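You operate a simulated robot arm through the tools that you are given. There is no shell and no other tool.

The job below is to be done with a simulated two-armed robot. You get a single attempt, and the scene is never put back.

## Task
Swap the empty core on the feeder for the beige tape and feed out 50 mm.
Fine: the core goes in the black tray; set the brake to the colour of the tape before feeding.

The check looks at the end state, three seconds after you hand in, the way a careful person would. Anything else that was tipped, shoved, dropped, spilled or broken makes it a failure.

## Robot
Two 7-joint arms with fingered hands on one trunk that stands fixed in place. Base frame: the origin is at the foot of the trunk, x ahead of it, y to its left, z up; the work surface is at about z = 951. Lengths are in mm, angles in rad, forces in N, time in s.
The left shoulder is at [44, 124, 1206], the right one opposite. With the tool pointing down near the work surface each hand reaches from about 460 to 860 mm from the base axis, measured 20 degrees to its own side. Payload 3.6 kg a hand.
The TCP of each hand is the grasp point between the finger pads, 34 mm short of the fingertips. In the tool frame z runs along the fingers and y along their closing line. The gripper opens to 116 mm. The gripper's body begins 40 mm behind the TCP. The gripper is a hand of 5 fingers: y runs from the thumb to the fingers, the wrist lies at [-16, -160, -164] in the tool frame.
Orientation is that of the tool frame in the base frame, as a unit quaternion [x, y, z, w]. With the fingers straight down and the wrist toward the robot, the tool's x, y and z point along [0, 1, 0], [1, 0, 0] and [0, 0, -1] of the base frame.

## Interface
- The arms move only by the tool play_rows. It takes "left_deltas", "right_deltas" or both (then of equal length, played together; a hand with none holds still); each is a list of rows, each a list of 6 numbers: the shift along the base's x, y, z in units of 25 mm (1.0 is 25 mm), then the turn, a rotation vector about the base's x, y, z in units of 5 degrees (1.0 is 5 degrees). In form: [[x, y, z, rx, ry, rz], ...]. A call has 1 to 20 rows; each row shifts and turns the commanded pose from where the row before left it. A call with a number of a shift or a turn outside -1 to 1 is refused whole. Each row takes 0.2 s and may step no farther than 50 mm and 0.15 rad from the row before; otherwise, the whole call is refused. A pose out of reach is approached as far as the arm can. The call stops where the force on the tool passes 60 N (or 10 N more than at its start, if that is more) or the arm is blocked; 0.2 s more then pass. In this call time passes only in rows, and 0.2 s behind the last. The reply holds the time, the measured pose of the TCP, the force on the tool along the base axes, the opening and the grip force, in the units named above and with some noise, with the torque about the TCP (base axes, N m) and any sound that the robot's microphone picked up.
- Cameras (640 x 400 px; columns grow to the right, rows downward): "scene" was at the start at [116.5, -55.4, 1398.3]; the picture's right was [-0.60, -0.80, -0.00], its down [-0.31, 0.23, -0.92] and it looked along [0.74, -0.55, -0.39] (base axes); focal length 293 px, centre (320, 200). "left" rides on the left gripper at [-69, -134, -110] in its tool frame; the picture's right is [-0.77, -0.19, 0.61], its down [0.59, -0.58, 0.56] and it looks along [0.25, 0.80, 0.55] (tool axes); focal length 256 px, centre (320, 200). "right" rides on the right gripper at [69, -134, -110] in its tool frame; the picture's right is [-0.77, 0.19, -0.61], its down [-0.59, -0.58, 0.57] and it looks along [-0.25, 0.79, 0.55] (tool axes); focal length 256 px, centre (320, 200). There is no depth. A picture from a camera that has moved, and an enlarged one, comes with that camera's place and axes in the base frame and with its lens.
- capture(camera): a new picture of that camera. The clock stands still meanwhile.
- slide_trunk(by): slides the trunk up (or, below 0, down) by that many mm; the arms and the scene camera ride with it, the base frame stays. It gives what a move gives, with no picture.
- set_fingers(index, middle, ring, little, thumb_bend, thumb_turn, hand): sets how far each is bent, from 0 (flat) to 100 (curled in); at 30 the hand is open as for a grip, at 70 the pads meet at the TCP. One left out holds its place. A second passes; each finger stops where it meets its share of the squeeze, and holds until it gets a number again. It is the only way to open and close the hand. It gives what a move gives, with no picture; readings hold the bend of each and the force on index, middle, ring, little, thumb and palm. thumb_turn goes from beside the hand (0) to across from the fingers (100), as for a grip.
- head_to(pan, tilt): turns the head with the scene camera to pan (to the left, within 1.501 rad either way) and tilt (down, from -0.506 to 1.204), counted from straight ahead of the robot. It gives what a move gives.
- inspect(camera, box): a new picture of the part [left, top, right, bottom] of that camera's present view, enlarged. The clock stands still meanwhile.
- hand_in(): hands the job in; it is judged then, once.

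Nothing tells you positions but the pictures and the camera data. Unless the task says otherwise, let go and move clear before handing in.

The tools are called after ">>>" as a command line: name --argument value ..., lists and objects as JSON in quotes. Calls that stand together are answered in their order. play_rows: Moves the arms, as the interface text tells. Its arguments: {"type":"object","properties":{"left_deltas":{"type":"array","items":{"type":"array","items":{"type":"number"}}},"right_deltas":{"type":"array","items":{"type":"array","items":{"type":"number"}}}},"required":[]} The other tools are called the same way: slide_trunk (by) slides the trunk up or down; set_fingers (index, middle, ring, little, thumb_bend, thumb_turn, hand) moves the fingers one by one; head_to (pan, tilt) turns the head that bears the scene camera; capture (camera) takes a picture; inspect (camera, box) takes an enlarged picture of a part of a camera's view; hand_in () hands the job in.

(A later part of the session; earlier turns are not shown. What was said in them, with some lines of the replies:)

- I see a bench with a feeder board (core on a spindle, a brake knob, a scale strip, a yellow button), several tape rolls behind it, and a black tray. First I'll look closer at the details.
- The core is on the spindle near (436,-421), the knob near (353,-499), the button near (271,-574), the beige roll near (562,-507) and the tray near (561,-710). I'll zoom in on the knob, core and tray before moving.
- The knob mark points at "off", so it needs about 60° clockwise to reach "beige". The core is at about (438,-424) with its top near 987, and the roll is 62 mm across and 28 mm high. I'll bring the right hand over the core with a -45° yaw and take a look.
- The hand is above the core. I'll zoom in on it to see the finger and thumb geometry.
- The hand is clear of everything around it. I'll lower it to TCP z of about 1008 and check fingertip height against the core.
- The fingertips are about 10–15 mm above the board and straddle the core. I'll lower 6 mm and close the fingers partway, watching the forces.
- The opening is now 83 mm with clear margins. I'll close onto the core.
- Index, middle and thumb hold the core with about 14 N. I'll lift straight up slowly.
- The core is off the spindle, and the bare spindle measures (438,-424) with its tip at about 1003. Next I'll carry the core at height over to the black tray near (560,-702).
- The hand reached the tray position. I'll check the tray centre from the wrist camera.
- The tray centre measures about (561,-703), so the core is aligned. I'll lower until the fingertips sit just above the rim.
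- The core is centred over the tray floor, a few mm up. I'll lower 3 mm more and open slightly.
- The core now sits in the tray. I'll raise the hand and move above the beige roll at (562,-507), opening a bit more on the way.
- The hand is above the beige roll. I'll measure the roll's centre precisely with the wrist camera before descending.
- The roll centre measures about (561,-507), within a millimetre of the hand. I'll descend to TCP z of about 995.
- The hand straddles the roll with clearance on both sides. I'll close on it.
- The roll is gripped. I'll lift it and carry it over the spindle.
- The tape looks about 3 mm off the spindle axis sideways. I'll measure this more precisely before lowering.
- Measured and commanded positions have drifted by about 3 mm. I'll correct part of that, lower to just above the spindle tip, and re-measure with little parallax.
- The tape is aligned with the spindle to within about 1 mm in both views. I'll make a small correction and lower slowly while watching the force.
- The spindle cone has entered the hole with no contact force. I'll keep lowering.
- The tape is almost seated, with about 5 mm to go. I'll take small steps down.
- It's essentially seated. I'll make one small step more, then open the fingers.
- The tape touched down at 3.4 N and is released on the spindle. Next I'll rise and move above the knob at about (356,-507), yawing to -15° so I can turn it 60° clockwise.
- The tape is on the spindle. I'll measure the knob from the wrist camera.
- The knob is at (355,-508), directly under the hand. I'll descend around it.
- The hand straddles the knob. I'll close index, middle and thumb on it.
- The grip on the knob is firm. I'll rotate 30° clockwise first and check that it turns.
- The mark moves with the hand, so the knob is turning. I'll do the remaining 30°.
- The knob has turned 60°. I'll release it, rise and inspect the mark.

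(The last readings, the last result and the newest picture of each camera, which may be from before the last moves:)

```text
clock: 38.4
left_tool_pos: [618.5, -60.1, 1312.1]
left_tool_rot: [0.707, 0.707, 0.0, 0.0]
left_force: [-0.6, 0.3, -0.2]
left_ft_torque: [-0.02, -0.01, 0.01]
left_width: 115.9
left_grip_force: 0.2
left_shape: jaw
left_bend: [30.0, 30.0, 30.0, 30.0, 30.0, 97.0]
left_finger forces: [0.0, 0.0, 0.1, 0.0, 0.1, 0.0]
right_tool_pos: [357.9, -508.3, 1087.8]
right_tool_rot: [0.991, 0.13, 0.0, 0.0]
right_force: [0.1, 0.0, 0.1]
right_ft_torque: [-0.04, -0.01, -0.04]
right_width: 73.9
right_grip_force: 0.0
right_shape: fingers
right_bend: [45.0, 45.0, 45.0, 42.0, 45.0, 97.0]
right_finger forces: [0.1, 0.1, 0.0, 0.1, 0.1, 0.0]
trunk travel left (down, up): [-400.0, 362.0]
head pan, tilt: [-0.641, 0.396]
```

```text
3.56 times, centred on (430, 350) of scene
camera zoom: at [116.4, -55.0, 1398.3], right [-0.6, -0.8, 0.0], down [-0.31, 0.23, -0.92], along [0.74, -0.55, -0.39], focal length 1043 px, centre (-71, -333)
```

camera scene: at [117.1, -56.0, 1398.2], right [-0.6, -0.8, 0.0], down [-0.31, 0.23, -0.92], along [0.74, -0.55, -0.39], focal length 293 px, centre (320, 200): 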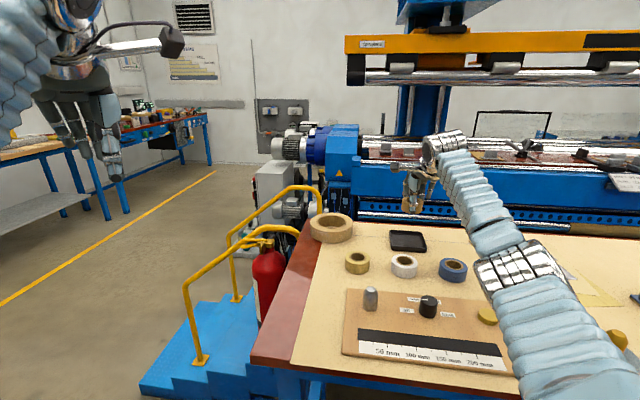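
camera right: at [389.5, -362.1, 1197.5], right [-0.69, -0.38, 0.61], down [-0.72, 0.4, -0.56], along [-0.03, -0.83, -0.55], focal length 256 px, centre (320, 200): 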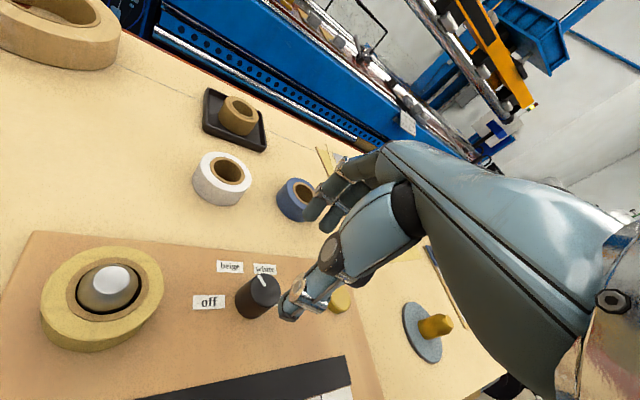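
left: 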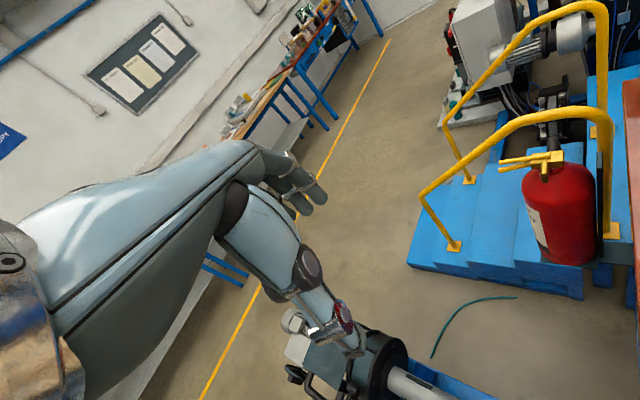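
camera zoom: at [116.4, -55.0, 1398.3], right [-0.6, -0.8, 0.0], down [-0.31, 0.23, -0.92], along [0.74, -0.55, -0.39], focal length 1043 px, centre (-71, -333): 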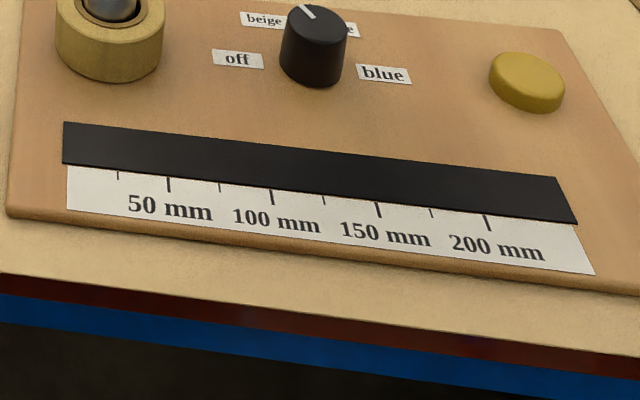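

The mark sits at about -19°, while "beige" lies at about -13°. I'll re-grip the knob and nudge it back 6° so it points cleanly at beige.

>>> play_rows --right_deltas '[[-0.05, 0.01, -0.9, 0, 0, 0], [0, 0, -0.9, 0, 0, 0], [0, 0, -0.9, 0, 0, 0], [0, 0, -0.5, 0, 0, 0]]'

>>> set_fingers --hand "right" --index 67 --middle 67 --thumb_bend 67

>>> play_rows --right_deltas '[[0, 0, 0, 0, 0, 0.6], [0, 0, 0, 0, 0, 0.6]]'

>>> set_fingers --hand "right" --index 45 --middle 45 --thumb_bend 45

>>> play_rows --right_deltas '[[0, 0, 0.4, 0, 0, 0], [0, 0, 0.8, 0, 0, 0], [0, 0, 1, 0, 0, 0], [0, 0, 1, 0, 0, 0]]'

>>> inspect --camera "right" --box '[180, 250, 300, 330]'

>>> inspect --camera "scene" --box '[396, 284, 460, 324]'

```text
clock: 39.4
left_tool_pos: [618.1, -61.5, 1311.8]
left_tool_rot: [0.707, 0.707, 0.0, 0.0]
left_force: [0.3, 0.1, 0.1]
left_ft_torque: [-0.01, 0.02, 0.0]
left_width: 116.1
left_grip_force: 0.1
left_shape: jaw
left_bend: [30.0, 30.0, 30.0, 30.0, 30.0, 97.0]
left_finger forces: [0.0, 0.0, 0.0, 0.0, 0.0, 0.0]
right_tool_pos: [357.3, -508.9, 1007.8]
right_tool_rot: [0.991, 0.131, 0.0, 0.0]
right_force: [-0.5, -0.5, 0.0]
right_ft_torque: [0.01, 0.0, -0.01]
right_width: 73.8
right_grip_force: 0.1
right_shape: fingers
right_bend: [45.0, 45.0, 45.0, 42.0, 45.0, 97.0]
right_finger forces: [0.0, 0.2, 0.0, 0.1, 0.0, 0.0]
trunk travel left (down, up): [-400.0, 362.0]
head pan, tilt: [-0.641, 0.396]
```

```text
clock: 40.4
left_tool_pos: [616.8, -60.4, 1313.0]
left_tool_rot: [0.707, 0.707, 0.0, 0.0]
left_force: [0.4, -0.1, 0.3]
left_ft_torque: [0.02, 0.01, -0.01]
left_width: 116.2
left_grip_force: 0.0
left_shape: jaw
left_bend: [30.0, 30.0, 30.0, 30.0, 30.0, 97.0]
left_finger forces: [0.1, 0.0, 0.0, 0.1, 0.1, 0.0]
right_tool_pos: [355.5, -507.4, 1007.9]
right_tool_rot: [0.991, 0.131, 0.0, -0.001]
right_force: [-2.3, 2.8, -2.0]
right_ft_torque: [0.15, 0.05, 0.0]
right_width: 27.3
right_grip_force: 11.3
right_shape: fingers
right_bend: [63.0, 63.0, 45.0, 42.0, 62.0, 97.0]
right_finger forces: [4.8, 4.8, 0.1, 0.0, 12.9, 0.0]
trunk travel left (down, up): [-400.0, 362.0]
head pan, tilt: [-0.641, 0.396]
```

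```text
clock: 41.0
left_tool_pos: [617.9, -60.8, 1311.0]
left_tool_rot: [0.707, 0.707, 0.0, 0.0]
left_force: [-0.2, -0.7, 0.0]
left_ft_torque: [-0.05, 0.0, 0.0]
left_width: 116.0
left_grip_force: 0.1
left_shape: jaw
left_bend: [30.0, 30.0, 30.0, 30.0, 30.0, 97.0]
left_finger forces: [0.0, 0.0, 0.1, 0.1, 0.1, 0.0]
right_tool_pos: [355.1, -508.7, 1007.8]
right_tool_rot: [0.983, 0.182, 0.0, 0.0]
right_force: [0.0, -0.2, -1.4]
right_ft_torque: [-0.01, 0.0, -0.02]
right_width: 27.5
right_grip_force: 12.3
right_shape: fingers
right_bend: [63.0, 63.0, 45.0, 42.0, 62.0, 96.0]
right_finger forces: [6.2, 5.8, 0.0, 0.1, 12.8, 0.0]
trunk travel left (down, up): [-400.0, 362.0]
head pan, tilt: [-0.641, 0.396]
```

```text
clock: 42.0
left_tool_pos: [617.4, -61.8, 1312.2]
left_tool_rot: [0.707, 0.707, 0.0, 0.0]
left_force: [0.0, -0.5, -0.6]
left_ft_torque: [-0.03, -0.02, -0.01]
left_width: 116.0
left_grip_force: 0.0
left_shape: jaw
left_bend: [30.0, 30.0, 30.0, 30.0, 30.0, 97.0]
left_finger forces: [0.0, 0.0, 0.0, 0.0, 0.1, 0.0]
right_tool_pos: [355.6, -507.3, 1009.0]
right_tool_rot: [0.983, 0.182, 0.0, 0.0]
right_force: [0.4, 0.2, 0.3]
right_ft_torque: [0.0, -0.04, -0.01]
right_width: 73.9
right_grip_force: 0.1
right_shape: fingers
right_bend: [45.0, 45.0, 45.0, 42.0, 45.0, 97.0]
right_finger forces: [0.1, 0.1, 0.0, 0.1, 0.1, 0.0]
trunk travel left (down, up): [-400.0, 362.0]
head pan, tilt: [-0.641, 0.396]
```

```text
clock: 43.0
left_tool_pos: [617.7, -60.6, 1311.4]
left_tool_rot: [0.707, 0.707, -0.001, 0.0]
left_force: [0.5, -0.9, 0.2]
left_ft_torque: [-0.01, 0.02, -0.03]
left_width: 116.1
left_grip_force: 0.0
left_shape: jaw
left_bend: [30.0, 30.0, 30.0, 30.0, 30.0, 97.0]
left_finger forces: [0.0, 0.0, 0.1, 0.1, 0.0, 0.0]
right_tool_pos: [354.8, -505.6, 1087.6]
right_tool_rot: [0.983, 0.182, -0.001, -0.002]
right_force: [-0.2, 0.0, 0.3]
right_ft_torque: [0.0, -0.01, 0.0]
right_width: 73.6
right_grip_force: 0.0
right_shape: fingers
right_bend: [45.0, 45.0, 45.0, 42.0, 45.0, 97.0]
right_finger forces: [0.0, 0.0, 0.0, 0.0, 0.0, 0.0]
trunk travel left (down, up): [-400.0, 362.0]
head pan, tilt: [-0.641, 0.396]
```

```text
5.00 times, centred on (240, 290) of right
camera zoom: at [371.0, -356.7, 1198.4], right [-0.65, -0.45, 0.61], down [-0.76, 0.33, -0.56], along [0.05, -0.83, -0.55], focal length 1280 px, centre (720, -250)
```

zoom: 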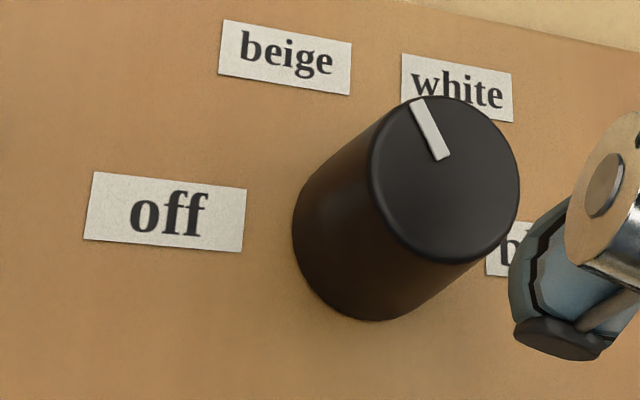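

```text
10.00 times, centred on (428, 304) of scene
camera zoom: at [116.5, -55.0, 1398.3], right [-0.6, -0.8, 0.0], down [-0.31, 0.23, -0.92], along [0.74, -0.55, -0.39], focal length 2934 px, centre (-760, -840)
```

zoom: 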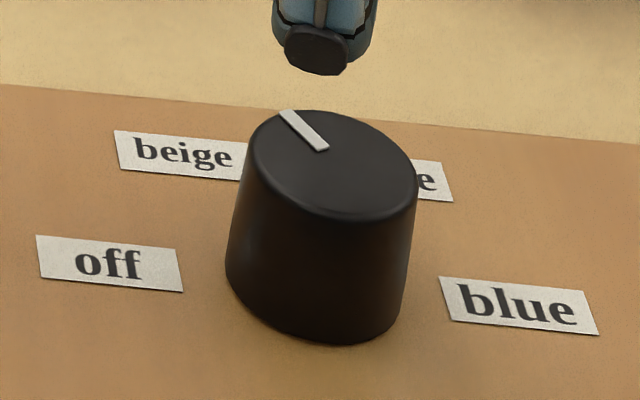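

The knob snapped back to the same spot, so it has a detent there; the nearest label is beige, so the brake is set. Next I'll shape the hand for pressing and move above the button at about (275,-588).

>>> play_rows --right_deltas '[[-0.8, -0.815, 0, 0, 0, 0], [-0.8, -0.815, 0, 0, 0, 0], [-0.8, -0.815, 0, 0, 0, 0], [-0.8, -0.815, 0, 0, 0, 0]]'

>>> set_fingers --hand "right" --index 68 --middle 68 --ring 90 --little 90 --thumb_bend 66

>>> capture --camera "right"

>>> inspect --camera "scene" --box '[420, 210, 560, 350]'

```text
clock: 44.0
left_tool_pos: [616.7, -61.8, 1311.7]
left_tool_rot: [0.708, 0.707, 0.001, 0.0]
left_force: [0.0, -0.1, 0.6]
left_ft_torque: [-0.01, -0.01, 0.0]
left_width: 116.0
left_grip_force: 0.1
left_shape: jaw
left_bend: [30.0, 30.0, 30.0, 30.0, 30.0, 97.0]
left_finger forces: [0.1, 0.0, 0.0, 0.0, 0.0, 0.0]
right_tool_pos: [272.5, -587.3, 1088.5]
right_tool_rot: [0.983, 0.182, 0.0, 0.0]
right_force: [-0.2, -0.4, -0.8]
right_ft_torque: [-0.01, -0.02, 0.0]
right_width: 73.6
right_grip_force: 0.0
right_shape: fingers
right_bend: [45.0, 45.0, 45.0, 42.0, 45.0, 97.0]
right_finger forces: [0.0, 0.0, 0.1, 0.1, 0.0, 0.0]
trunk travel left (down, up): [-400.0, 362.0]
head pan, tilt: [-0.641, 0.396]
```

```text
clock: 45.0
left_tool_pos: [617.9, -62.3, 1311.3]
left_tool_rot: [0.707, 0.707, 0.0, 0.0]
left_force: [-0.3, 1.1, -0.4]
left_ft_torque: [-0.01, -0.01, 0.02]
left_width: 115.9
left_grip_force: 0.1
left_shape: jaw
left_bend: [30.0, 30.0, 30.0, 30.0, 30.0, 97.0]
left_finger forces: [0.0, 0.0, 0.0, 0.0, 0.0, 0.1]
right_tool_pos: [273.8, -586.5, 1087.3]
right_tool_rot: [0.983, 0.182, 0.0, 0.0]
right_force: [1.2, 0.5, -0.3]
right_ft_torque: [-0.03, -0.02, 0.05]
right_width: 11.1
right_grip_force: 0.0
right_shape: fingers
right_bend: [68.0, 68.0, 90.0, 90.0, 66.0, 97.0]
right_finger forces: [0.0, 0.0, 0.0, 0.0, 0.0, 0.1]
trunk travel left (down, up): [-400.0, 362.0]
head pan, tilt: [-0.641, 0.396]
```

```text
taken
camera right: at [290.4, -438.3, 1197.5], right [-0.65, -0.45, 0.61], down [-0.76, 0.33, -0.56], along [0.05, -0.83, -0.55], focal length 256 px, centre (320, 200)
```

right: 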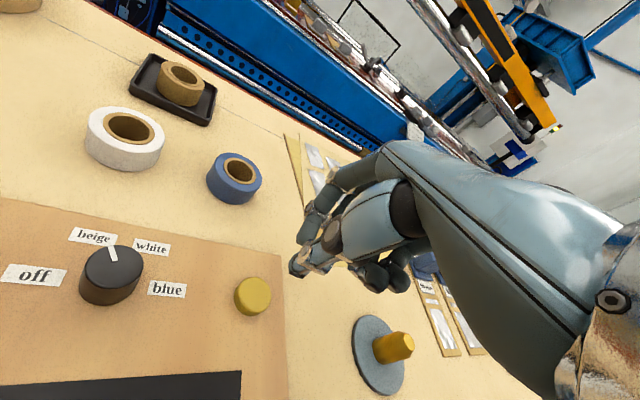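

```text
2.86 times, centred on (490, 280) of scene
camera zoom: at [116.5, -55.3, 1398.3], right [-0.6, -0.8, 0.0], down [-0.31, 0.23, -0.92], along [0.74, -0.55, -0.39], focal length 838 px, centre (-166, -29)
```

zoom: 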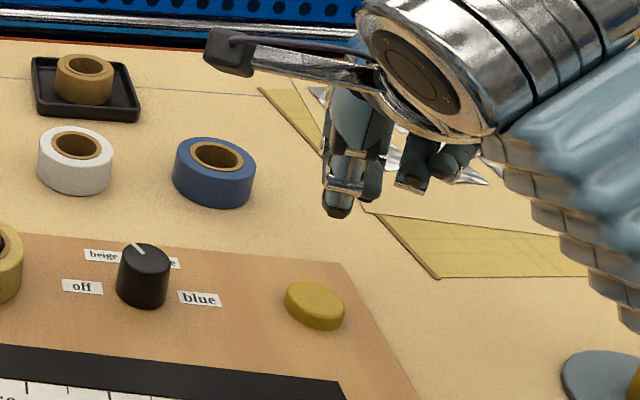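

The button centre is (274,-588), right under the closed fingertips, which sit about 45 mm below the TCP. I'll descend to just above it.

>>> play_rows --right_deltas '[[0.02, -0.03, -0.8, 0, 0, 0], [0, 0, -0.8, 0, 0, 0], [0, 0, -0.6, 0, 0, 0], [0, 0, -0.3, 0, 0, 0]]'

>>> inspect --camera "scene" --box '[440, 260, 540, 350]'

>>> inspect --camera "right" --box '[220, 180, 400, 320]'

```text
clock: 46.0
left_tool_pos: [617.0, -60.8, 1312.7]
left_tool_rot: [0.707, 0.707, 0.0, 0.0]
left_force: [-0.7, 0.1, 0.6]
left_ft_torque: [0.04, -0.02, -0.02]
left_width: 115.7
left_grip_force: 0.1
left_shape: jaw
left_bend: [30.0, 30.0, 30.0, 30.0, 30.0, 97.0]
left_finger forces: [0.0, 0.0, 0.0, 0.1, 0.0, 0.0]
right_tool_pos: [274.7, -589.8, 1024.7]
right_tool_rot: [0.983, 0.182, -0.001, 0.0]
right_force: [-0.1, 0.3, 0.3]
right_ft_torque: [0.0, -0.03, 0.01]
right_width: 11.1
right_grip_force: 0.1
right_shape: fingers
right_bend: [68.0, 68.0, 90.0, 90.0, 66.0, 97.0]
right_finger forces: [0.1, 0.1, 0.0, 0.0, 0.0, 0.0]
trunk travel left (down, up): [-400.0, 362.0]
head pan, tilt: [-0.641, 0.396]
```

```text
4.44 times, centred on (490, 305) of scene
camera zoom: at [116.4, -55.3, 1398.3], right [-0.6, -0.8, 0.0], down [-0.31, 0.23, -0.92], along [0.74, -0.55, -0.39], focal length 1304 px, centre (-436, -267)
```

zoom: 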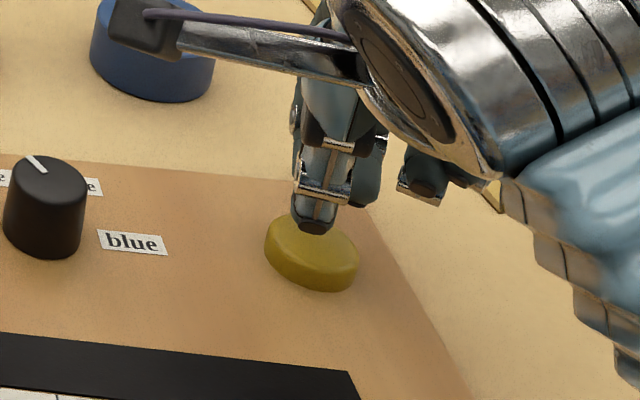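

```text
2.86 times, centred on (310, 250) of right
camera zoom: at [291.1, -440.5, 1134.5], right [-0.65, -0.45, 0.61], down [-0.76, 0.33, -0.57], along [0.05, -0.83, -0.55], focal length 731 px, centre (349, 57)
```

zoom: 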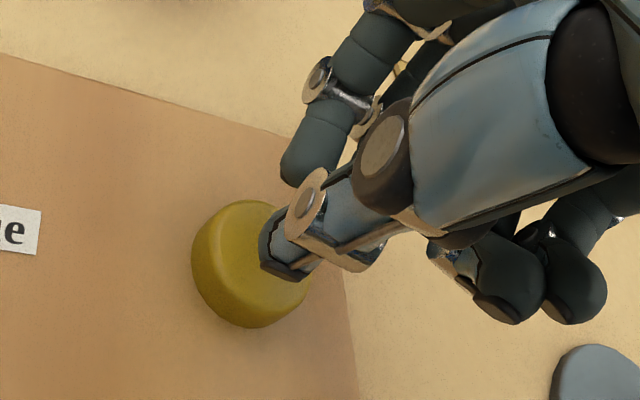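

The tips are over the button. I'll creep down in small steps to find contact.

>>> play_rows --right_deltas '[[0, 0, -0.12, 0, 0, 0], [0, 0, -0.12, 0, 0, 0], [0, 0, -0.08, 0, 0, 0]]'

>>> inspect --camera "scene" --box '[440, 260, 540, 350]'

```text
clock: 46.8
left_tool_pos: [617.6, -61.2, 1312.2]
left_tool_rot: [0.707, 0.707, 0.0, 0.0]
left_force: [0.1, 0.1, -0.1]
left_ft_torque: [-0.01, 0.0, 0.01]
left_width: 116.0
left_grip_force: 0.0
left_shape: jaw
left_bend: [30.0, 30.0, 30.0, 30.0, 30.0, 97.0]
left_finger forces: [0.0, 0.0, 0.1, 0.0, 0.0, 0.0]
right_tool_pos: [276.5, -588.5, 1017.2]
right_tool_rot: [0.983, 0.182, 0.0, 0.0]
right_force: [0.3, -0.4, 0.6]
right_ft_torque: [-0.01, 0.02, 0.0]
right_width: 10.9
right_grip_force: 0.0
right_shape: fingers
right_bend: [68.0, 68.0, 90.0, 90.0, 66.0, 97.0]
right_finger forces: [0.1, 0.1, 0.0, 0.1, 0.0, 0.0]
trunk travel left (down, up): [-400.0, 362.0]
head pan, tilt: [-0.641, 0.396]
```

```text
4.44 times, centred on (490, 305) of scene
camera zoom: at [116.5, -55.3, 1398.3], right [-0.6, -0.8, 0.0], down [-0.31, 0.23, -0.92], along [0.74, -0.55, -0.39], focal length 1304 px, centre (-436, -267)
```

zoom: 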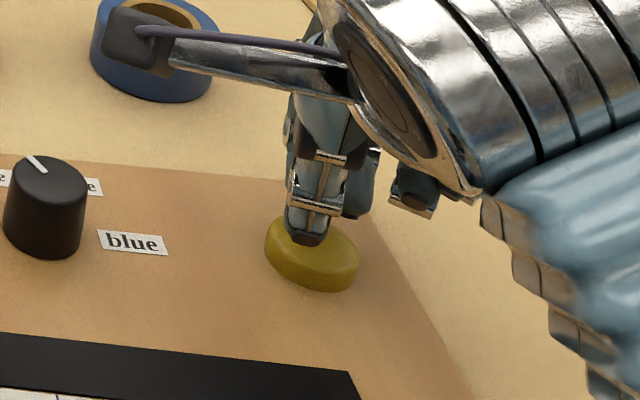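

No contact yet. I'll make short dip-and-lift presses, a little deeper each time, and watch force and sound.

>>> play_rows --right_deltas '[[0, 0, -0.16, 0, 0, 0], [0, 0, 0.16, 0, 0, 0]]'

>>> inspect --camera "scene" --box '[340, 270, 520, 390]'

```text
clock: 47.4
left_tool_pos: [617.8, -61.6, 1312.8]
left_tool_rot: [0.706, 0.708, 0.0, 0.0]
left_force: [0.4, -0.7, -0.4]
left_ft_torque: [-0.01, 0.01, -0.01]
left_width: 115.8
left_grip_force: 0.2
left_shape: jaw
left_bend: [30.0, 30.0, 30.0, 30.0, 30.0, 97.0]
left_finger forces: [0.1, 0.0, 0.1, 0.0, 0.0, 0.0]
right_tool_pos: [275.7, -589.5, 1016.6]
right_tool_rot: [0.983, 0.182, -0.001, 0.0]
right_force: [-0.4, -0.3, -0.8]
right_ft_torque: [-0.02, 0.01, -0.04]
right_width: 11.4
right_grip_force: 0.0
right_shape: fingers
right_bend: [68.0, 68.0, 90.0, 90.0, 66.0, 97.0]
right_finger forces: [0.0, 0.0, 0.0, 0.0, 0.0, 0.0]
trunk travel left (down, up): [-400.0, 362.0]
head pan, tilt: [-0.641, 0.396]
```

```text
3.33 times, centred on (430, 330) of scene
camera zoom: at [116.5, -55.3, 1398.3], right [-0.6, -0.8, 0.0], down [-0.31, 0.23, -0.92], along [0.74, -0.55, -0.39], focal length 978 px, centre (-47, -233)
```

zoom: 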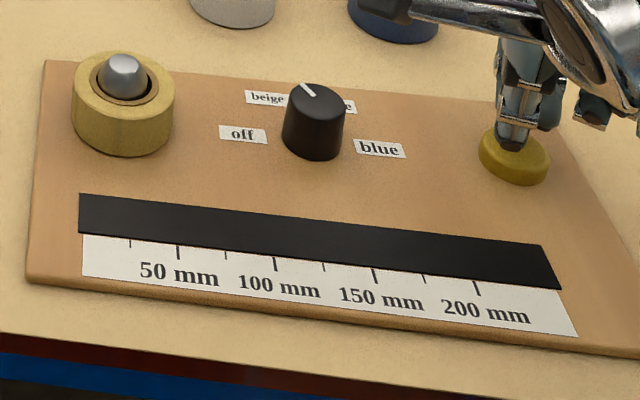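

Nothing yet. I'll dip deeper.

>>> play_rows --right_deltas '[[0, 0, -0.16, 0, 0, 0], [0, 0, -0.08, 0, 0, 0]]'

>>> inspect --camera "scene" --box '[340, 270, 520, 390]'

```text
clock: 48.0
left_tool_pos: [618.2, -61.7, 1313.2]
left_tool_rot: [0.707, 0.707, 0.0, 0.0]
left_force: [0.2, 0.1, 0.5]
left_ft_torque: [0.0, -0.03, -0.01]
left_width: 116.2
left_grip_force: 0.1
left_shape: jaw
left_bend: [30.0, 30.0, 30.0, 30.0, 30.0, 97.0]
left_finger forces: [0.0, 0.0, 0.0, 0.0, 0.1, 0.0]
right_tool_pos: [276.1, -590.7, 1012.3]
right_tool_rot: [0.983, 0.182, 0.0, 0.0]
right_force: [-0.4, 0.3, 0.3]
right_ft_torque: [-0.01, 0.0, -0.01]
right_width: 11.2
right_grip_force: 0.1
right_shape: fingers
right_bend: [68.0, 68.0, 90.0, 90.0, 66.0, 97.0]
right_finger forces: [0.1, 0.0, 0.0, 0.0, 0.1, 0.1]
trunk travel left (down, up): [-400.0, 362.0]
head pan, tilt: [-0.641, 0.396]
```

```text
3.33 times, centred on (430, 330) of scene
camera zoom: at [116.4, -55.3, 1398.3], right [-0.6, -0.8, 0.0], down [-0.31, 0.23, -0.92], along [0.74, -0.55, -0.39], focal length 978 px, centre (-47, -233)
```

zoom: 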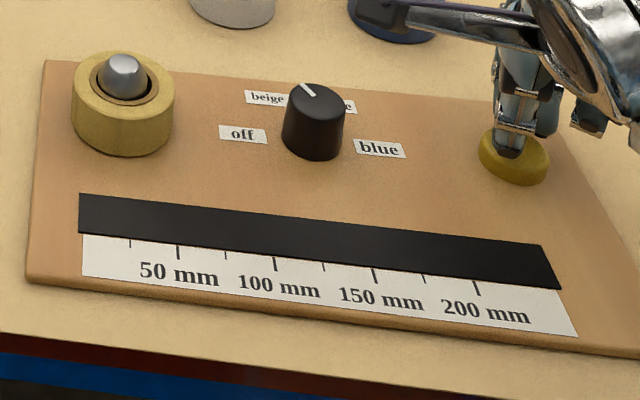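

Still free. I'll continue down 1.5 mm at a time.

>>> play_rows --right_deltas '[[0, 0, -0.07, 0, 0, 0]]'

>>> play_rows --right_deltas '[[0, 0, -0.06, 0, 0, 0]]'

>>> inspect --camera "scene" --box '[340, 270, 520, 390]'

```text
clock: 48.4
left_tool_pos: [616.1, -61.4, 1312.4]
left_tool_rot: [0.707, 0.707, 0.0, 0.0]
left_force: [0.2, 0.3, -0.2]
left_ft_torque: [0.01, 0.02, -0.02]
left_width: 115.7
left_grip_force: 0.0
left_shape: jaw
left_bend: [30.0, 30.0, 30.0, 30.0, 30.0, 97.0]
left_finger forces: [0.1, 0.1, 0.0, 0.0, 0.0, 0.1]
right_tool_pos: [275.4, -589.1, 1010.6]
right_tool_rot: [0.983, 0.182, -0.001, -0.002]
right_force: [0.3, 0.4, 0.3]
right_ft_torque: [-0.02, 0.01, 0.01]
right_width: 11.1
right_grip_force: 0.0
right_shape: fingers
right_bend: [68.0, 68.0, 90.0, 90.0, 66.0, 97.0]
right_finger forces: [0.0, 0.0, 0.1, 0.0, 0.1, 0.1]
trunk travel left (down, up): [-400.0, 362.0]
head pan, tilt: [-0.641, 0.396]
```

```text
clock: 48.8
left_tool_pos: [618.5, -60.2, 1312.9]
left_tool_rot: [0.707, 0.707, 0.0, 0.0]
left_force: [0.1, 0.8, 0.0]
left_ft_torque: [-0.03, -0.02, -0.04]
left_width: 115.8
left_grip_force: 0.1
left_shape: jaw
left_bend: [30.0, 30.0, 30.0, 30.0, 30.0, 97.0]
left_finger forces: [0.0, 0.0, 0.0, 0.0, 0.0, 0.0]
right_tool_pos: [274.2, -589.6, 1008.2]
right_tool_rot: [0.983, 0.181, 0.0, 0.0]
right_force: [0.7, -0.6, -0.1]
right_ft_torque: [-0.01, 0.02, -0.04]
right_width: 11.0
right_grip_force: 0.3
right_shape: fingers
right_bend: [68.0, 68.0, 90.0, 90.0, 66.0, 97.0]
right_finger forces: [0.0, 0.0, 0.0, 0.0, 0.0, 0.0]
trunk travel left (down, up): [-400.0, 362.0]
head pan, tilt: [-0.641, 0.396]
```

```text
3.33 times, centred on (430, 330) of scene
camera zoom: at [116.5, -55.2, 1398.3], right [-0.6, -0.8, 0.0], down [-0.31, 0.23, -0.92], along [0.74, -0.55, -0.39], focal length 978 px, centre (-47, -233)
```

zoom: 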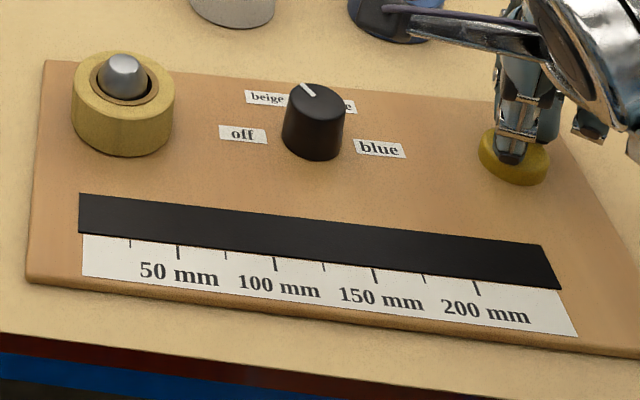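

>>> inspect --camera "right" --box '[240, 200, 360, 300]'

>>> play_rows --right_deltas '[[0, 0, -0.06, 0, 0, 0]]'

>>> inspect --camera "scene" --box '[460, 280, 520, 340]'

```text
4.00 times, centred on (300, 250) of right
camera zoom: at [290.7, -440.4, 1118.5], right [-0.65, -0.45, 0.61], down [-0.76, 0.33, -0.57], along [0.05, -0.83, -0.55], focal length 1024 px, centre (400, 0)
```

zoom: 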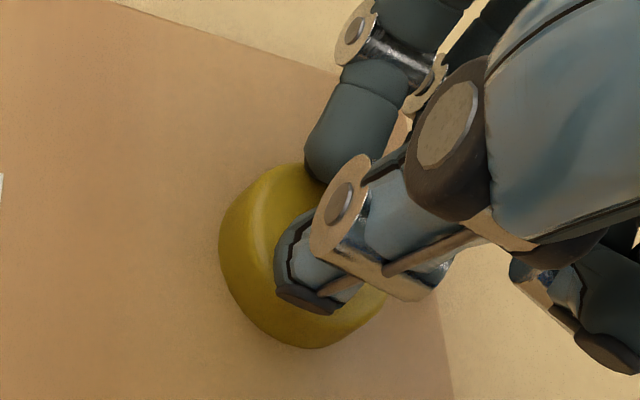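

```text
clock: 49.2
left_tool_pos: [618.0, -61.3, 1311.9]
left_tool_rot: [0.706, 0.708, 0.0, 0.0]
left_force: [-0.5, -0.6, 0.5]
left_ft_torque: [0.0, 0.01, 0.06]
left_width: 115.8
left_grip_force: 0.1
left_shape: jaw
left_bend: [30.0, 30.0, 30.0, 30.0, 30.0, 97.0]
left_finger forces: [0.1, 0.0, 0.0, 0.1, 0.0, 0.0]
right_tool_pos: [275.4, -588.8, 1008.4]
right_tool_rot: [0.983, 0.183, 0.0, 0.0]
right_force: [-0.6, 0.1, 1.0]
right_ft_torque: [0.0, 0.0, 0.05]
right_width: 11.3
right_grip_force: 0.8
right_shape: fingers
right_bend: [68.0, 68.0, 90.0, 90.0, 66.0, 97.0]
right_finger forces: [0.1, 0.0, 0.0, 0.0, 0.5, 0.0]
trunk travel left (down, up): [-400.0, 362.0]
head pan, tilt: [-0.641, 0.396]
```

```text
6.67 times, centred on (490, 310) of scene
camera zoom: at [116.5, -55.2, 1398.3], right [-0.6, -0.8, 0.0], down [-0.31, 0.23, -0.92], along [0.74, -0.55, -0.39], focal length 1956 px, centre (-813, -533)
```

zoom: 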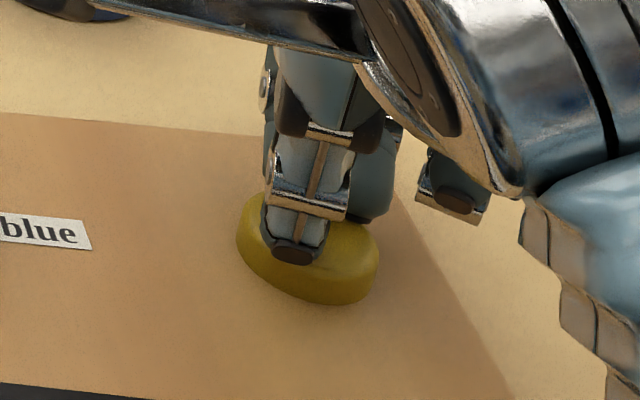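

Contact is just starting, with the thumb tip at about 1 N. I'll press 1.5 mm more.

>>> play_rows --right_deltas '[[0, 0, -0.06, 0, 0, 0]]'

>>> inspect --camera "scene" --box '[340, 270, 520, 390]'

```text
clock: 49.6
left_tool_pos: [617.7, -60.3, 1311.9]
left_tool_rot: [0.707, 0.707, 0.0, 0.0]
left_force: [-0.6, -0.1, -0.7]
left_ft_torque: [0.0, -0.01, -0.01]
left_width: 115.9
left_grip_force: 0.1
left_shape: jaw
left_bend: [30.0, 30.0, 30.0, 30.0, 30.0, 97.0]
left_finger forces: [0.0, 0.1, 0.1, 0.1, 0.0, 0.1]
right_tool_pos: [276.5, -587.9, 1004.2]
right_tool_rot: [0.983, 0.183, 0.0, 0.0]
right_force: [-0.8, -0.8, 2.6]
right_ft_torque: [0.02, -0.02, 0.02]
right_width: 10.9
right_grip_force: 0.7
right_shape: fingers
right_bend: [68.0, 68.0, 90.0, 90.0, 66.0, 98.0]
right_finger forces: [0.0, 0.0, 0.0, 0.0, 2.0, 0.0]
trunk travel left (down, up): [-400.0, 362.0]
head pan, tilt: [-0.641, 0.396]
heard: click
```

```text
3.33 times, centred on (430, 330) of scene
camera zoom: at [116.3, -55.0, 1398.4], right [-0.6, -0.8, 0.0], down [-0.31, 0.23, -0.92], along [0.74, -0.55, -0.39], focal length 978 px, centre (-47, -233)
```

zoom: 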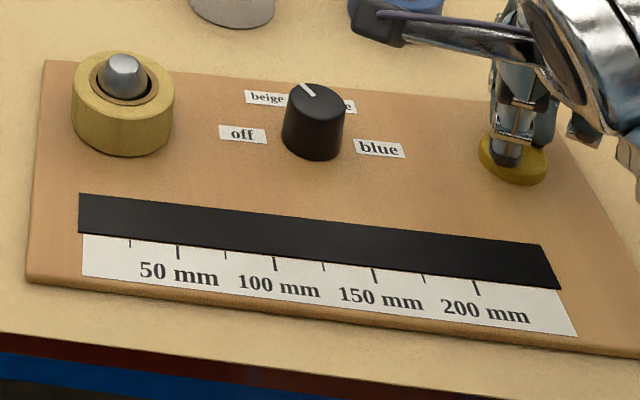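

A click was heard, with no visible feed yet. I'll release the button and see what has happened.

>>> play_rows --right_deltas '[[0, 0, 0.16, 0, 0, 0]]'

>>> inspect --camera "scene" --box '[340, 270, 520, 390]'

```text
clock: 50.0
left_tool_pos: [617.4, -60.7, 1312.0]
left_tool_rot: [0.707, 0.707, 0.0, 0.0]
left_force: [0.9, -0.1, 0.7]
left_ft_torque: [0.0, 0.0, 0.0]
left_width: 116.0
left_grip_force: 0.0
left_shape: jaw
left_bend: [30.0, 30.0, 30.0, 30.0, 30.0, 97.0]
left_finger forces: [0.0, 0.0, 0.0, 0.0, 0.0, 0.0]
right_tool_pos: [275.4, -587.4, 1008.0]
right_tool_rot: [0.983, 0.182, 0.0, -0.001]
right_force: [0.4, -0.3, 0.7]
right_ft_torque: [-0.01, -0.02, 0.0]
right_width: 10.9
right_grip_force: 0.1
right_shape: fingers
right_bend: [68.0, 68.0, 90.0, 90.0, 66.0, 97.0]
right_finger forces: [0.0, 0.0, 0.1, 0.0, 0.0, 0.1]
trunk travel left (down, up): [-400.0, 362.0]
head pan, tilt: [-0.641, 0.396]
```

```text
3.33 times, centred on (430, 330) of scene
camera zoom: at [116.5, -55.3, 1398.3], right [-0.6, -0.8, 0.0], down [-0.31, 0.23, -0.92], along [0.74, -0.55, -0.39], focal length 978 px, centre (-47, -233)
```

zoom: 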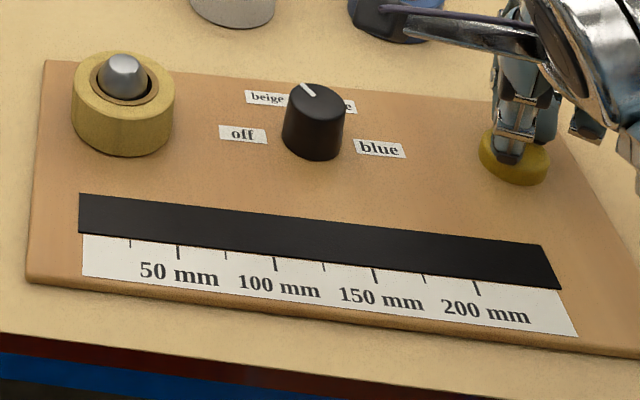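

>>> inspect --camera "scene" --box '[345, 310, 405, 350]'

>>> inspect --camera "scene" --box '[355, 280, 395, 312]'

>>> capture --camera "right"

```text
10.00 times, centred on (375, 330) of scene
camera zoom: at [116.5, -55.3, 1398.3], right [-0.6, -0.8, 0.0], down [-0.31, 0.23, -0.92], along [0.74, -0.55, -0.39], focal length 2934 px, centre (-230, -1100)
```

zoom: 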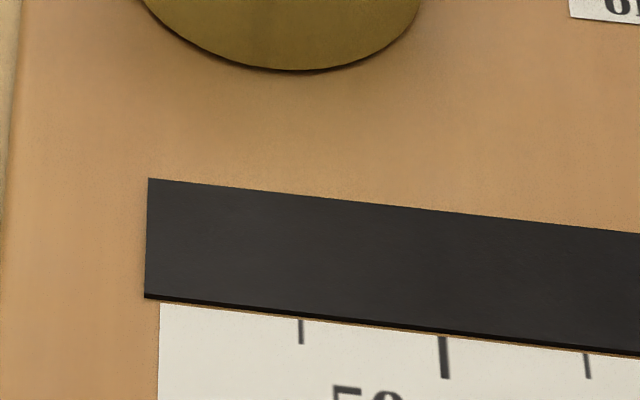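

```text
12.50 times, centred on (375, 296) of scene
camera zoom: at [116.5, -55.3, 1398.3], right [-0.6, -0.8, 0.0], down [-0.31, 0.23, -0.92], along [0.74, -0.55, -0.39], focal length 3667 px, centre (-368, -1000)
```

zoom: 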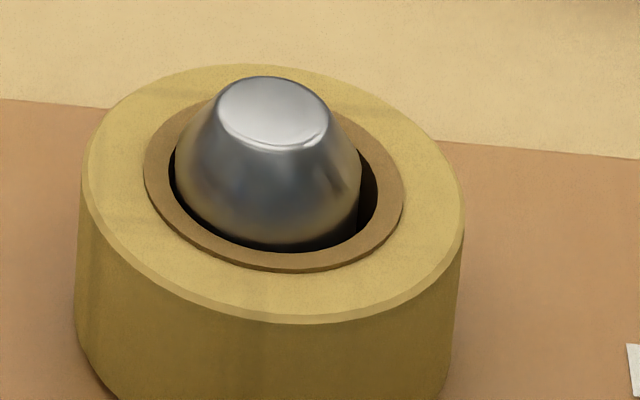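

```text
taken
camera right: at [291.5, -439.0, 1118.6], right [-0.65, -0.45, 0.61], down [-0.76, 0.33, -0.56], along [0.05, -0.83, -0.55], focal length 256 px, centre (320, 200)
```

right: 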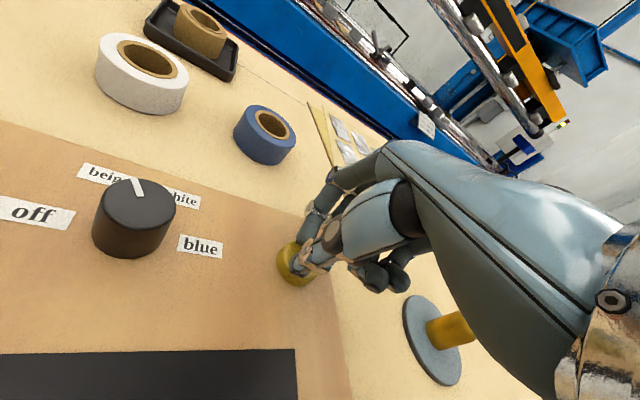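

No tape has come out. The feed likely needs a longer hold, so I'll press for about 0.6 s and release.

>>> play_rows --right_deltas '[[0, 0, -0.2, 0, 0, 0], [0, 0, 0, 0, 0, 0], [0, 0, 0, 0, 0, 0], [0, 0, 0.2, 0, 0, 0]]'

>>> inspect --camera "scene" --box '[340, 270, 520, 390]'

```text
clock: 51.0
left_tool_pos: [618.8, -60.1, 1312.3]
left_tool_rot: [0.708, 0.706, 0.0, 0.0]
left_force: [0.7, 0.3, -0.6]
left_ft_torque: [0.0, -0.02, 0.02]
left_width: 115.5
left_grip_force: 0.0
left_shape: jaw
left_bend: [30.0, 30.0, 30.0, 30.0, 30.0, 97.0]
left_finger forces: [0.1, 0.0, 0.1, 0.0, 0.0, 0.1]
right_tool_pos: [278.0, -589.6, 1009.7]
right_tool_rot: [0.983, 0.182, -0.001, 0.0]
right_force: [0.7, 0.0, 1.1]
right_ft_torque: [0.02, 0.01, 0.03]
right_width: 10.7
right_grip_force: 0.1
right_shape: fingers
right_bend: [68.0, 68.0, 90.0, 90.0, 66.0, 97.0]
right_finger forces: [0.1, 0.0, 0.0, 0.1, 0.0, 0.0]
trunk travel left (down, up): [-400.0, 362.0]
head pan, tilt: [-0.641, 0.396]
heard: click
```

```text
3.33 times, centred on (430, 330) of scene
camera zoom: at [116.7, -55.4, 1398.2], right [-0.6, -0.8, 0.0], down [-0.31, 0.23, -0.92], along [0.74, -0.55, -0.39], focal length 978 px, centre (-47, -233)
```

zoom: 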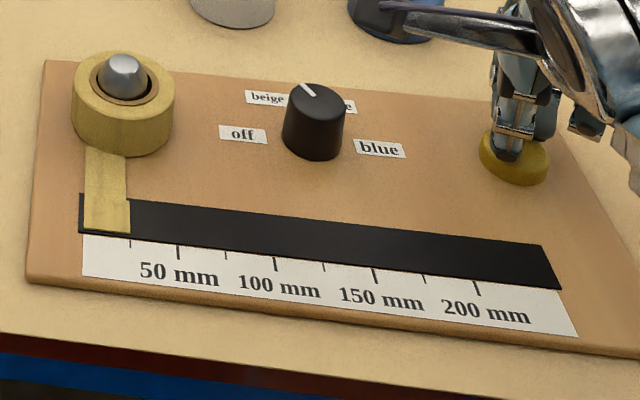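

The tape has fed out to about the 25 mm tick. I'll check that it has stopped and read it precisely.

>>> play_rows --right_deltas '[[0, 0, 0.04, 0, 0, 0]]'

>>> inspect --camera "scene" --box '[345, 310, 405, 350]'

```text
clock: 51.4
left_tool_pos: [617.4, -60.1, 1311.4]
left_tool_rot: [0.707, 0.707, -0.001, 0.0]
left_force: [-0.2, 0.1, 0.0]
left_ft_torque: [0.0, 0.03, 0.01]
left_width: 116.0
left_grip_force: 0.2
left_shape: jaw
left_bend: [30.0, 30.0, 30.0, 30.0, 30.0, 97.0]
left_finger forces: [0.0, 0.0, 0.1, 0.0, 0.0, 0.1]
right_tool_pos: [277.0, -588.9, 1011.5]
right_tool_rot: [0.983, 0.182, -0.001, -0.001]
right_force: [-0.2, -0.2, 0.1]
right_ft_torque: [0.02, -0.02, 0.0]
right_width: 11.1
right_grip_force: 0.0
right_shape: fingers
right_bend: [68.0, 68.0, 90.0, 90.0, 66.0, 97.0]
right_finger forces: [0.0, 0.1, 0.0, 0.0, 0.0, 0.1]
trunk travel left (down, up): [-400.0, 362.0]
head pan, tilt: [-0.641, 0.396]
```

```text
10.00 times, centred on (375, 330) of scene
camera zoom: at [116.6, -55.3, 1398.3], right [-0.6, -0.8, 0.0], down [-0.31, 0.23, -0.92], along [0.74, -0.55, -0.39], focal length 2934 px, centre (-230, -1100)
```

zoom: 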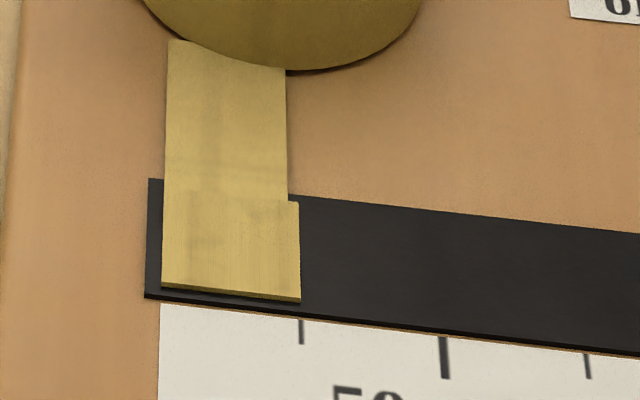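

The tape end is right at 25 mm and has stopped. An identical press should bring it to 50 mm, so I'll return to the same start height and repeat it exactly.

>>> play_rows --right_deltas '[[0, 0, -0.04, 0, 0, 0]]'

>>> play_rows --right_deltas '[[0, 0, -0.2, 0, 0, 0], [0, 0, 0, 0, 0, 0], [0, 0, 0, 0, 0, 0], [0, 0, 0.2, 0, 0, 0]]'

>>> inspect --camera "scene" --box '[345, 310, 405, 350]'

```text
clock: 51.8
left_tool_pos: [617.9, -60.4, 1311.1]
left_tool_rot: [0.707, 0.707, -0.001, 0.0]
left_force: [-0.2, -0.5, 0.5]
left_ft_torque: [0.03, -0.03, 0.01]
left_width: 115.7
left_grip_force: 0.1
left_shape: jaw
left_bend: [30.0, 30.0, 30.0, 30.0, 30.0, 97.0]
left_finger forces: [0.1, 0.1, 0.0, 0.0, 0.0, 0.0]
right_tool_pos: [276.8, -588.9, 1010.1]
right_tool_rot: [0.983, 0.182, 0.0, -0.001]
right_force: [-0.7, -0.2, 0.1]
right_ft_torque: [0.02, 0.04, 0.02]
right_width: 10.9
right_grip_force: 0.1
right_shape: fingers
right_bend: [68.0, 68.0, 90.0, 90.0, 66.0, 97.0]
right_finger forces: [0.0, 0.0, 0.0, 0.0, 0.0, 0.1]
trunk travel left (down, up): [-400.0, 362.0]
head pan, tilt: [-0.641, 0.396]
```

```text
clock: 52.8
left_tool_pos: [617.9, -61.8, 1312.5]
left_tool_rot: [0.707, 0.707, 0.0, 0.0]
left_force: [-0.1, -0.3, -0.1]
left_ft_torque: [0.01, 0.02, -0.05]
left_width: 115.9
left_grip_force: 0.0
left_shape: jaw
left_bend: [30.0, 30.0, 30.0, 30.0, 30.0, 97.0]
left_finger forces: [0.0, 0.0, 0.0, 0.0, 0.0, 0.0]
right_tool_pos: [276.1, -589.1, 1009.0]
right_tool_rot: [0.983, 0.182, 0.0, -0.001]
right_force: [0.7, 0.6, 0.1]
right_ft_torque: [0.03, 0.03, -0.02]
right_width: 10.8
right_grip_force: 0.0
right_shape: fingers
right_bend: [68.0, 68.0, 90.0, 90.0, 66.0, 97.0]
right_finger forces: [0.1, 0.0, 0.1, 0.1, 0.0, 0.0]
trunk travel left (down, up): [-400.0, 362.0]
head pan, tilt: [-0.641, 0.396]
heard: click
```

```text
10.00 times, centred on (375, 330) of scene
camera zoom: at [116.5, -55.4, 1398.3], right [-0.6, -0.8, 0.0], down [-0.31, 0.23, -0.92], along [0.74, -0.55, -0.39], focal length 2934 px, centre (-230, -1100)
```

zoom: 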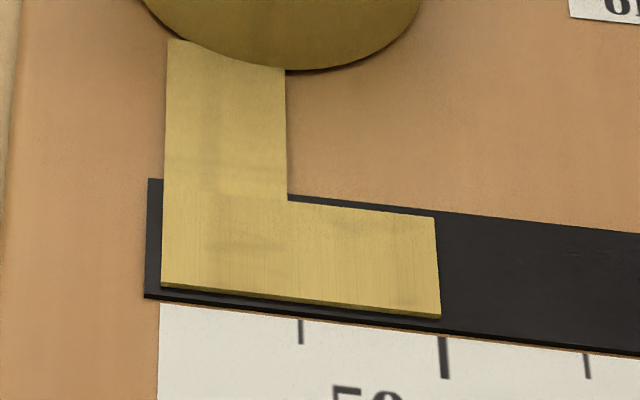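

The tape end is now at the 50 mm tick. I'll raise the hand clear and check the whole scene.

>>> play_rows --right_deltas '[[0, 0, 0.4, 0, 0, 0], [0, 0, 0.8, 0, 0, 0], [0, 0, 1, 0, 0, 0], [0, 0, 1, 0, 0, 0], [0, 0, 1, 0, 0, 0], [0, 0, 1, 0, 0, 0], [0, 0, 1, 0, 0, 0], [0, 0, 1, 0, 0, 0], [0, 0.5, 1, 0, 0, 0], [0, 0.5, 0.5, 0, 0, 0]]'

>>> capture --camera "scene"

>>> inspect --camera "scene" --box '[340, 270, 520, 390]'

>>> inspect --camera "scene" --box '[300, 200, 480, 300]'

>>> inspect --camera "scene" --box '[345, 310, 405, 350]'

```text
clock: 55.0
left_tool_pos: [616.8, -60.4, 1312.9]
left_tool_rot: [0.708, 0.707, 0.0, 0.0]
left_force: [0.3, -0.7, -1.2]
left_ft_torque: [0.0, -0.06, -0.02]
left_width: 115.9
left_grip_force: 0.1
left_shape: jaw
left_bend: [30.0, 30.0, 30.0, 30.0, 30.0, 97.0]
left_finger forces: [0.0, 0.1, 0.1, 0.1, 0.0, 0.0]
right_tool_pos: [275.9, -563.3, 1227.2]
right_tool_rot: [0.983, 0.182, -0.001, 0.0]
right_force: [1.0, 0.5, -0.7]
right_ft_torque: [-0.02, 0.0, 0.01]
right_width: 10.6
right_grip_force: 0.0
right_shape: fingers
right_bend: [68.0, 68.0, 90.0, 90.0, 66.0, 97.0]
right_finger forces: [0.0, 0.0, 0.1, 0.0, 0.0, 0.0]
trunk travel left (down, up): [-400.0, 362.0]
head pan, tilt: [-0.641, 0.396]
```

```text
taken
camera scene: at [116.4, -55.0, 1398.3], right [-0.6, -0.8, 0.0], down [-0.31, 0.23, -0.92], along [0.74, -0.55, -0.39], focal length 293 px, centre (320, 200)
```

scene: 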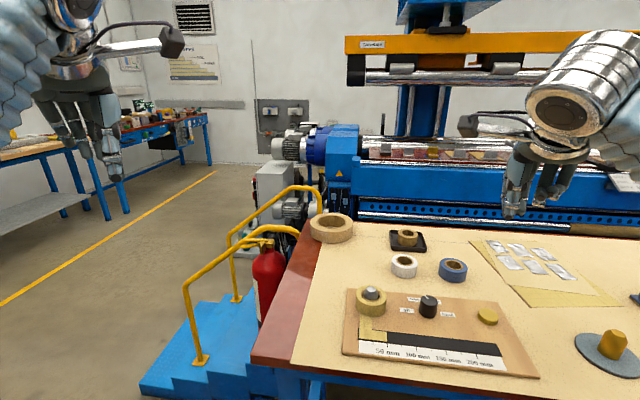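

```text
3.33 times, centred on (430, 330) of scene
camera zoom: at [116.4, -55.0, 1398.3], right [-0.6, -0.8, 0.0], down [-0.31, 0.23, -0.92], along [0.74, -0.55, -0.39], focal length 978 px, centre (-47, -233)
```

zoom: 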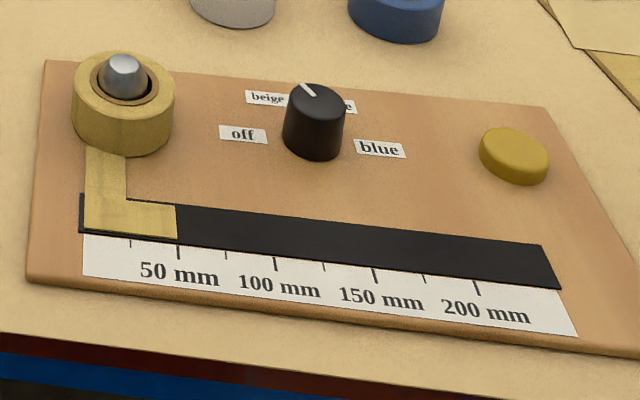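

```text
3.56 times, centred on (390, 250) of scene
camera zoom: at [116.4, -55.0, 1398.3], right [-0.6, -0.8, 0.0], down [-0.31, 0.23, -0.92], along [0.74, -0.55, -0.39], focal length 1043 px, centre (71, 22)
```

zoom: 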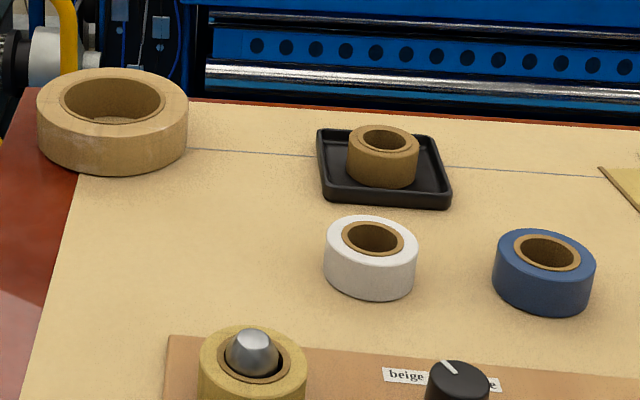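

```text
10.00 times, centred on (375, 330) of scene
camera zoom: at [116.4, -55.0, 1398.3], right [-0.6, -0.8, 0.0], down [-0.31, 0.23, -0.92], along [0.74, -0.55, -0.39], focal length 2934 px, centre (-230, -1100)
```

zoom: 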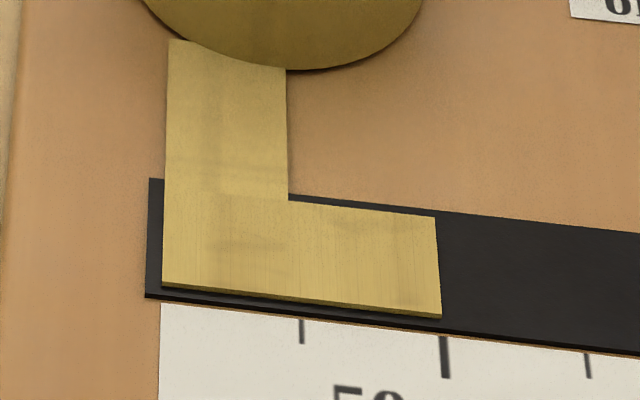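

The core is in the black tray, the beige tape is on the spindle, and the brake is at "beige". The tape is fed out to 50 mm, nothing else was disturbed, and the hand is clear, so I'm handing in.

>>> hand_in

```text
The job is handed in.
```

The beige tape is on the feeder with 50 mm fed out, and the empty core is in the black tray. I set the brake to beige before feeding.

- **Feed:** each successful button press moved the tape 25 mm. The end sits at the 50 mm tick, to within about half a millimetre as read from the camera.
- **Extra press:** an earlier, shorter press clicked but fed nothing, so the button clicked three times in all.
- **Brake:** the mark reads about 6° past the middle of the "beige" label. I tried to nudge it back and it stayed in the same place, so I took that as its click-stop. "Beige" is clearly the nearest label.
- **Everything else:** the final pictures show the other tapes, the tray and the rest of the bench where they started. The right hand is let go and clear.
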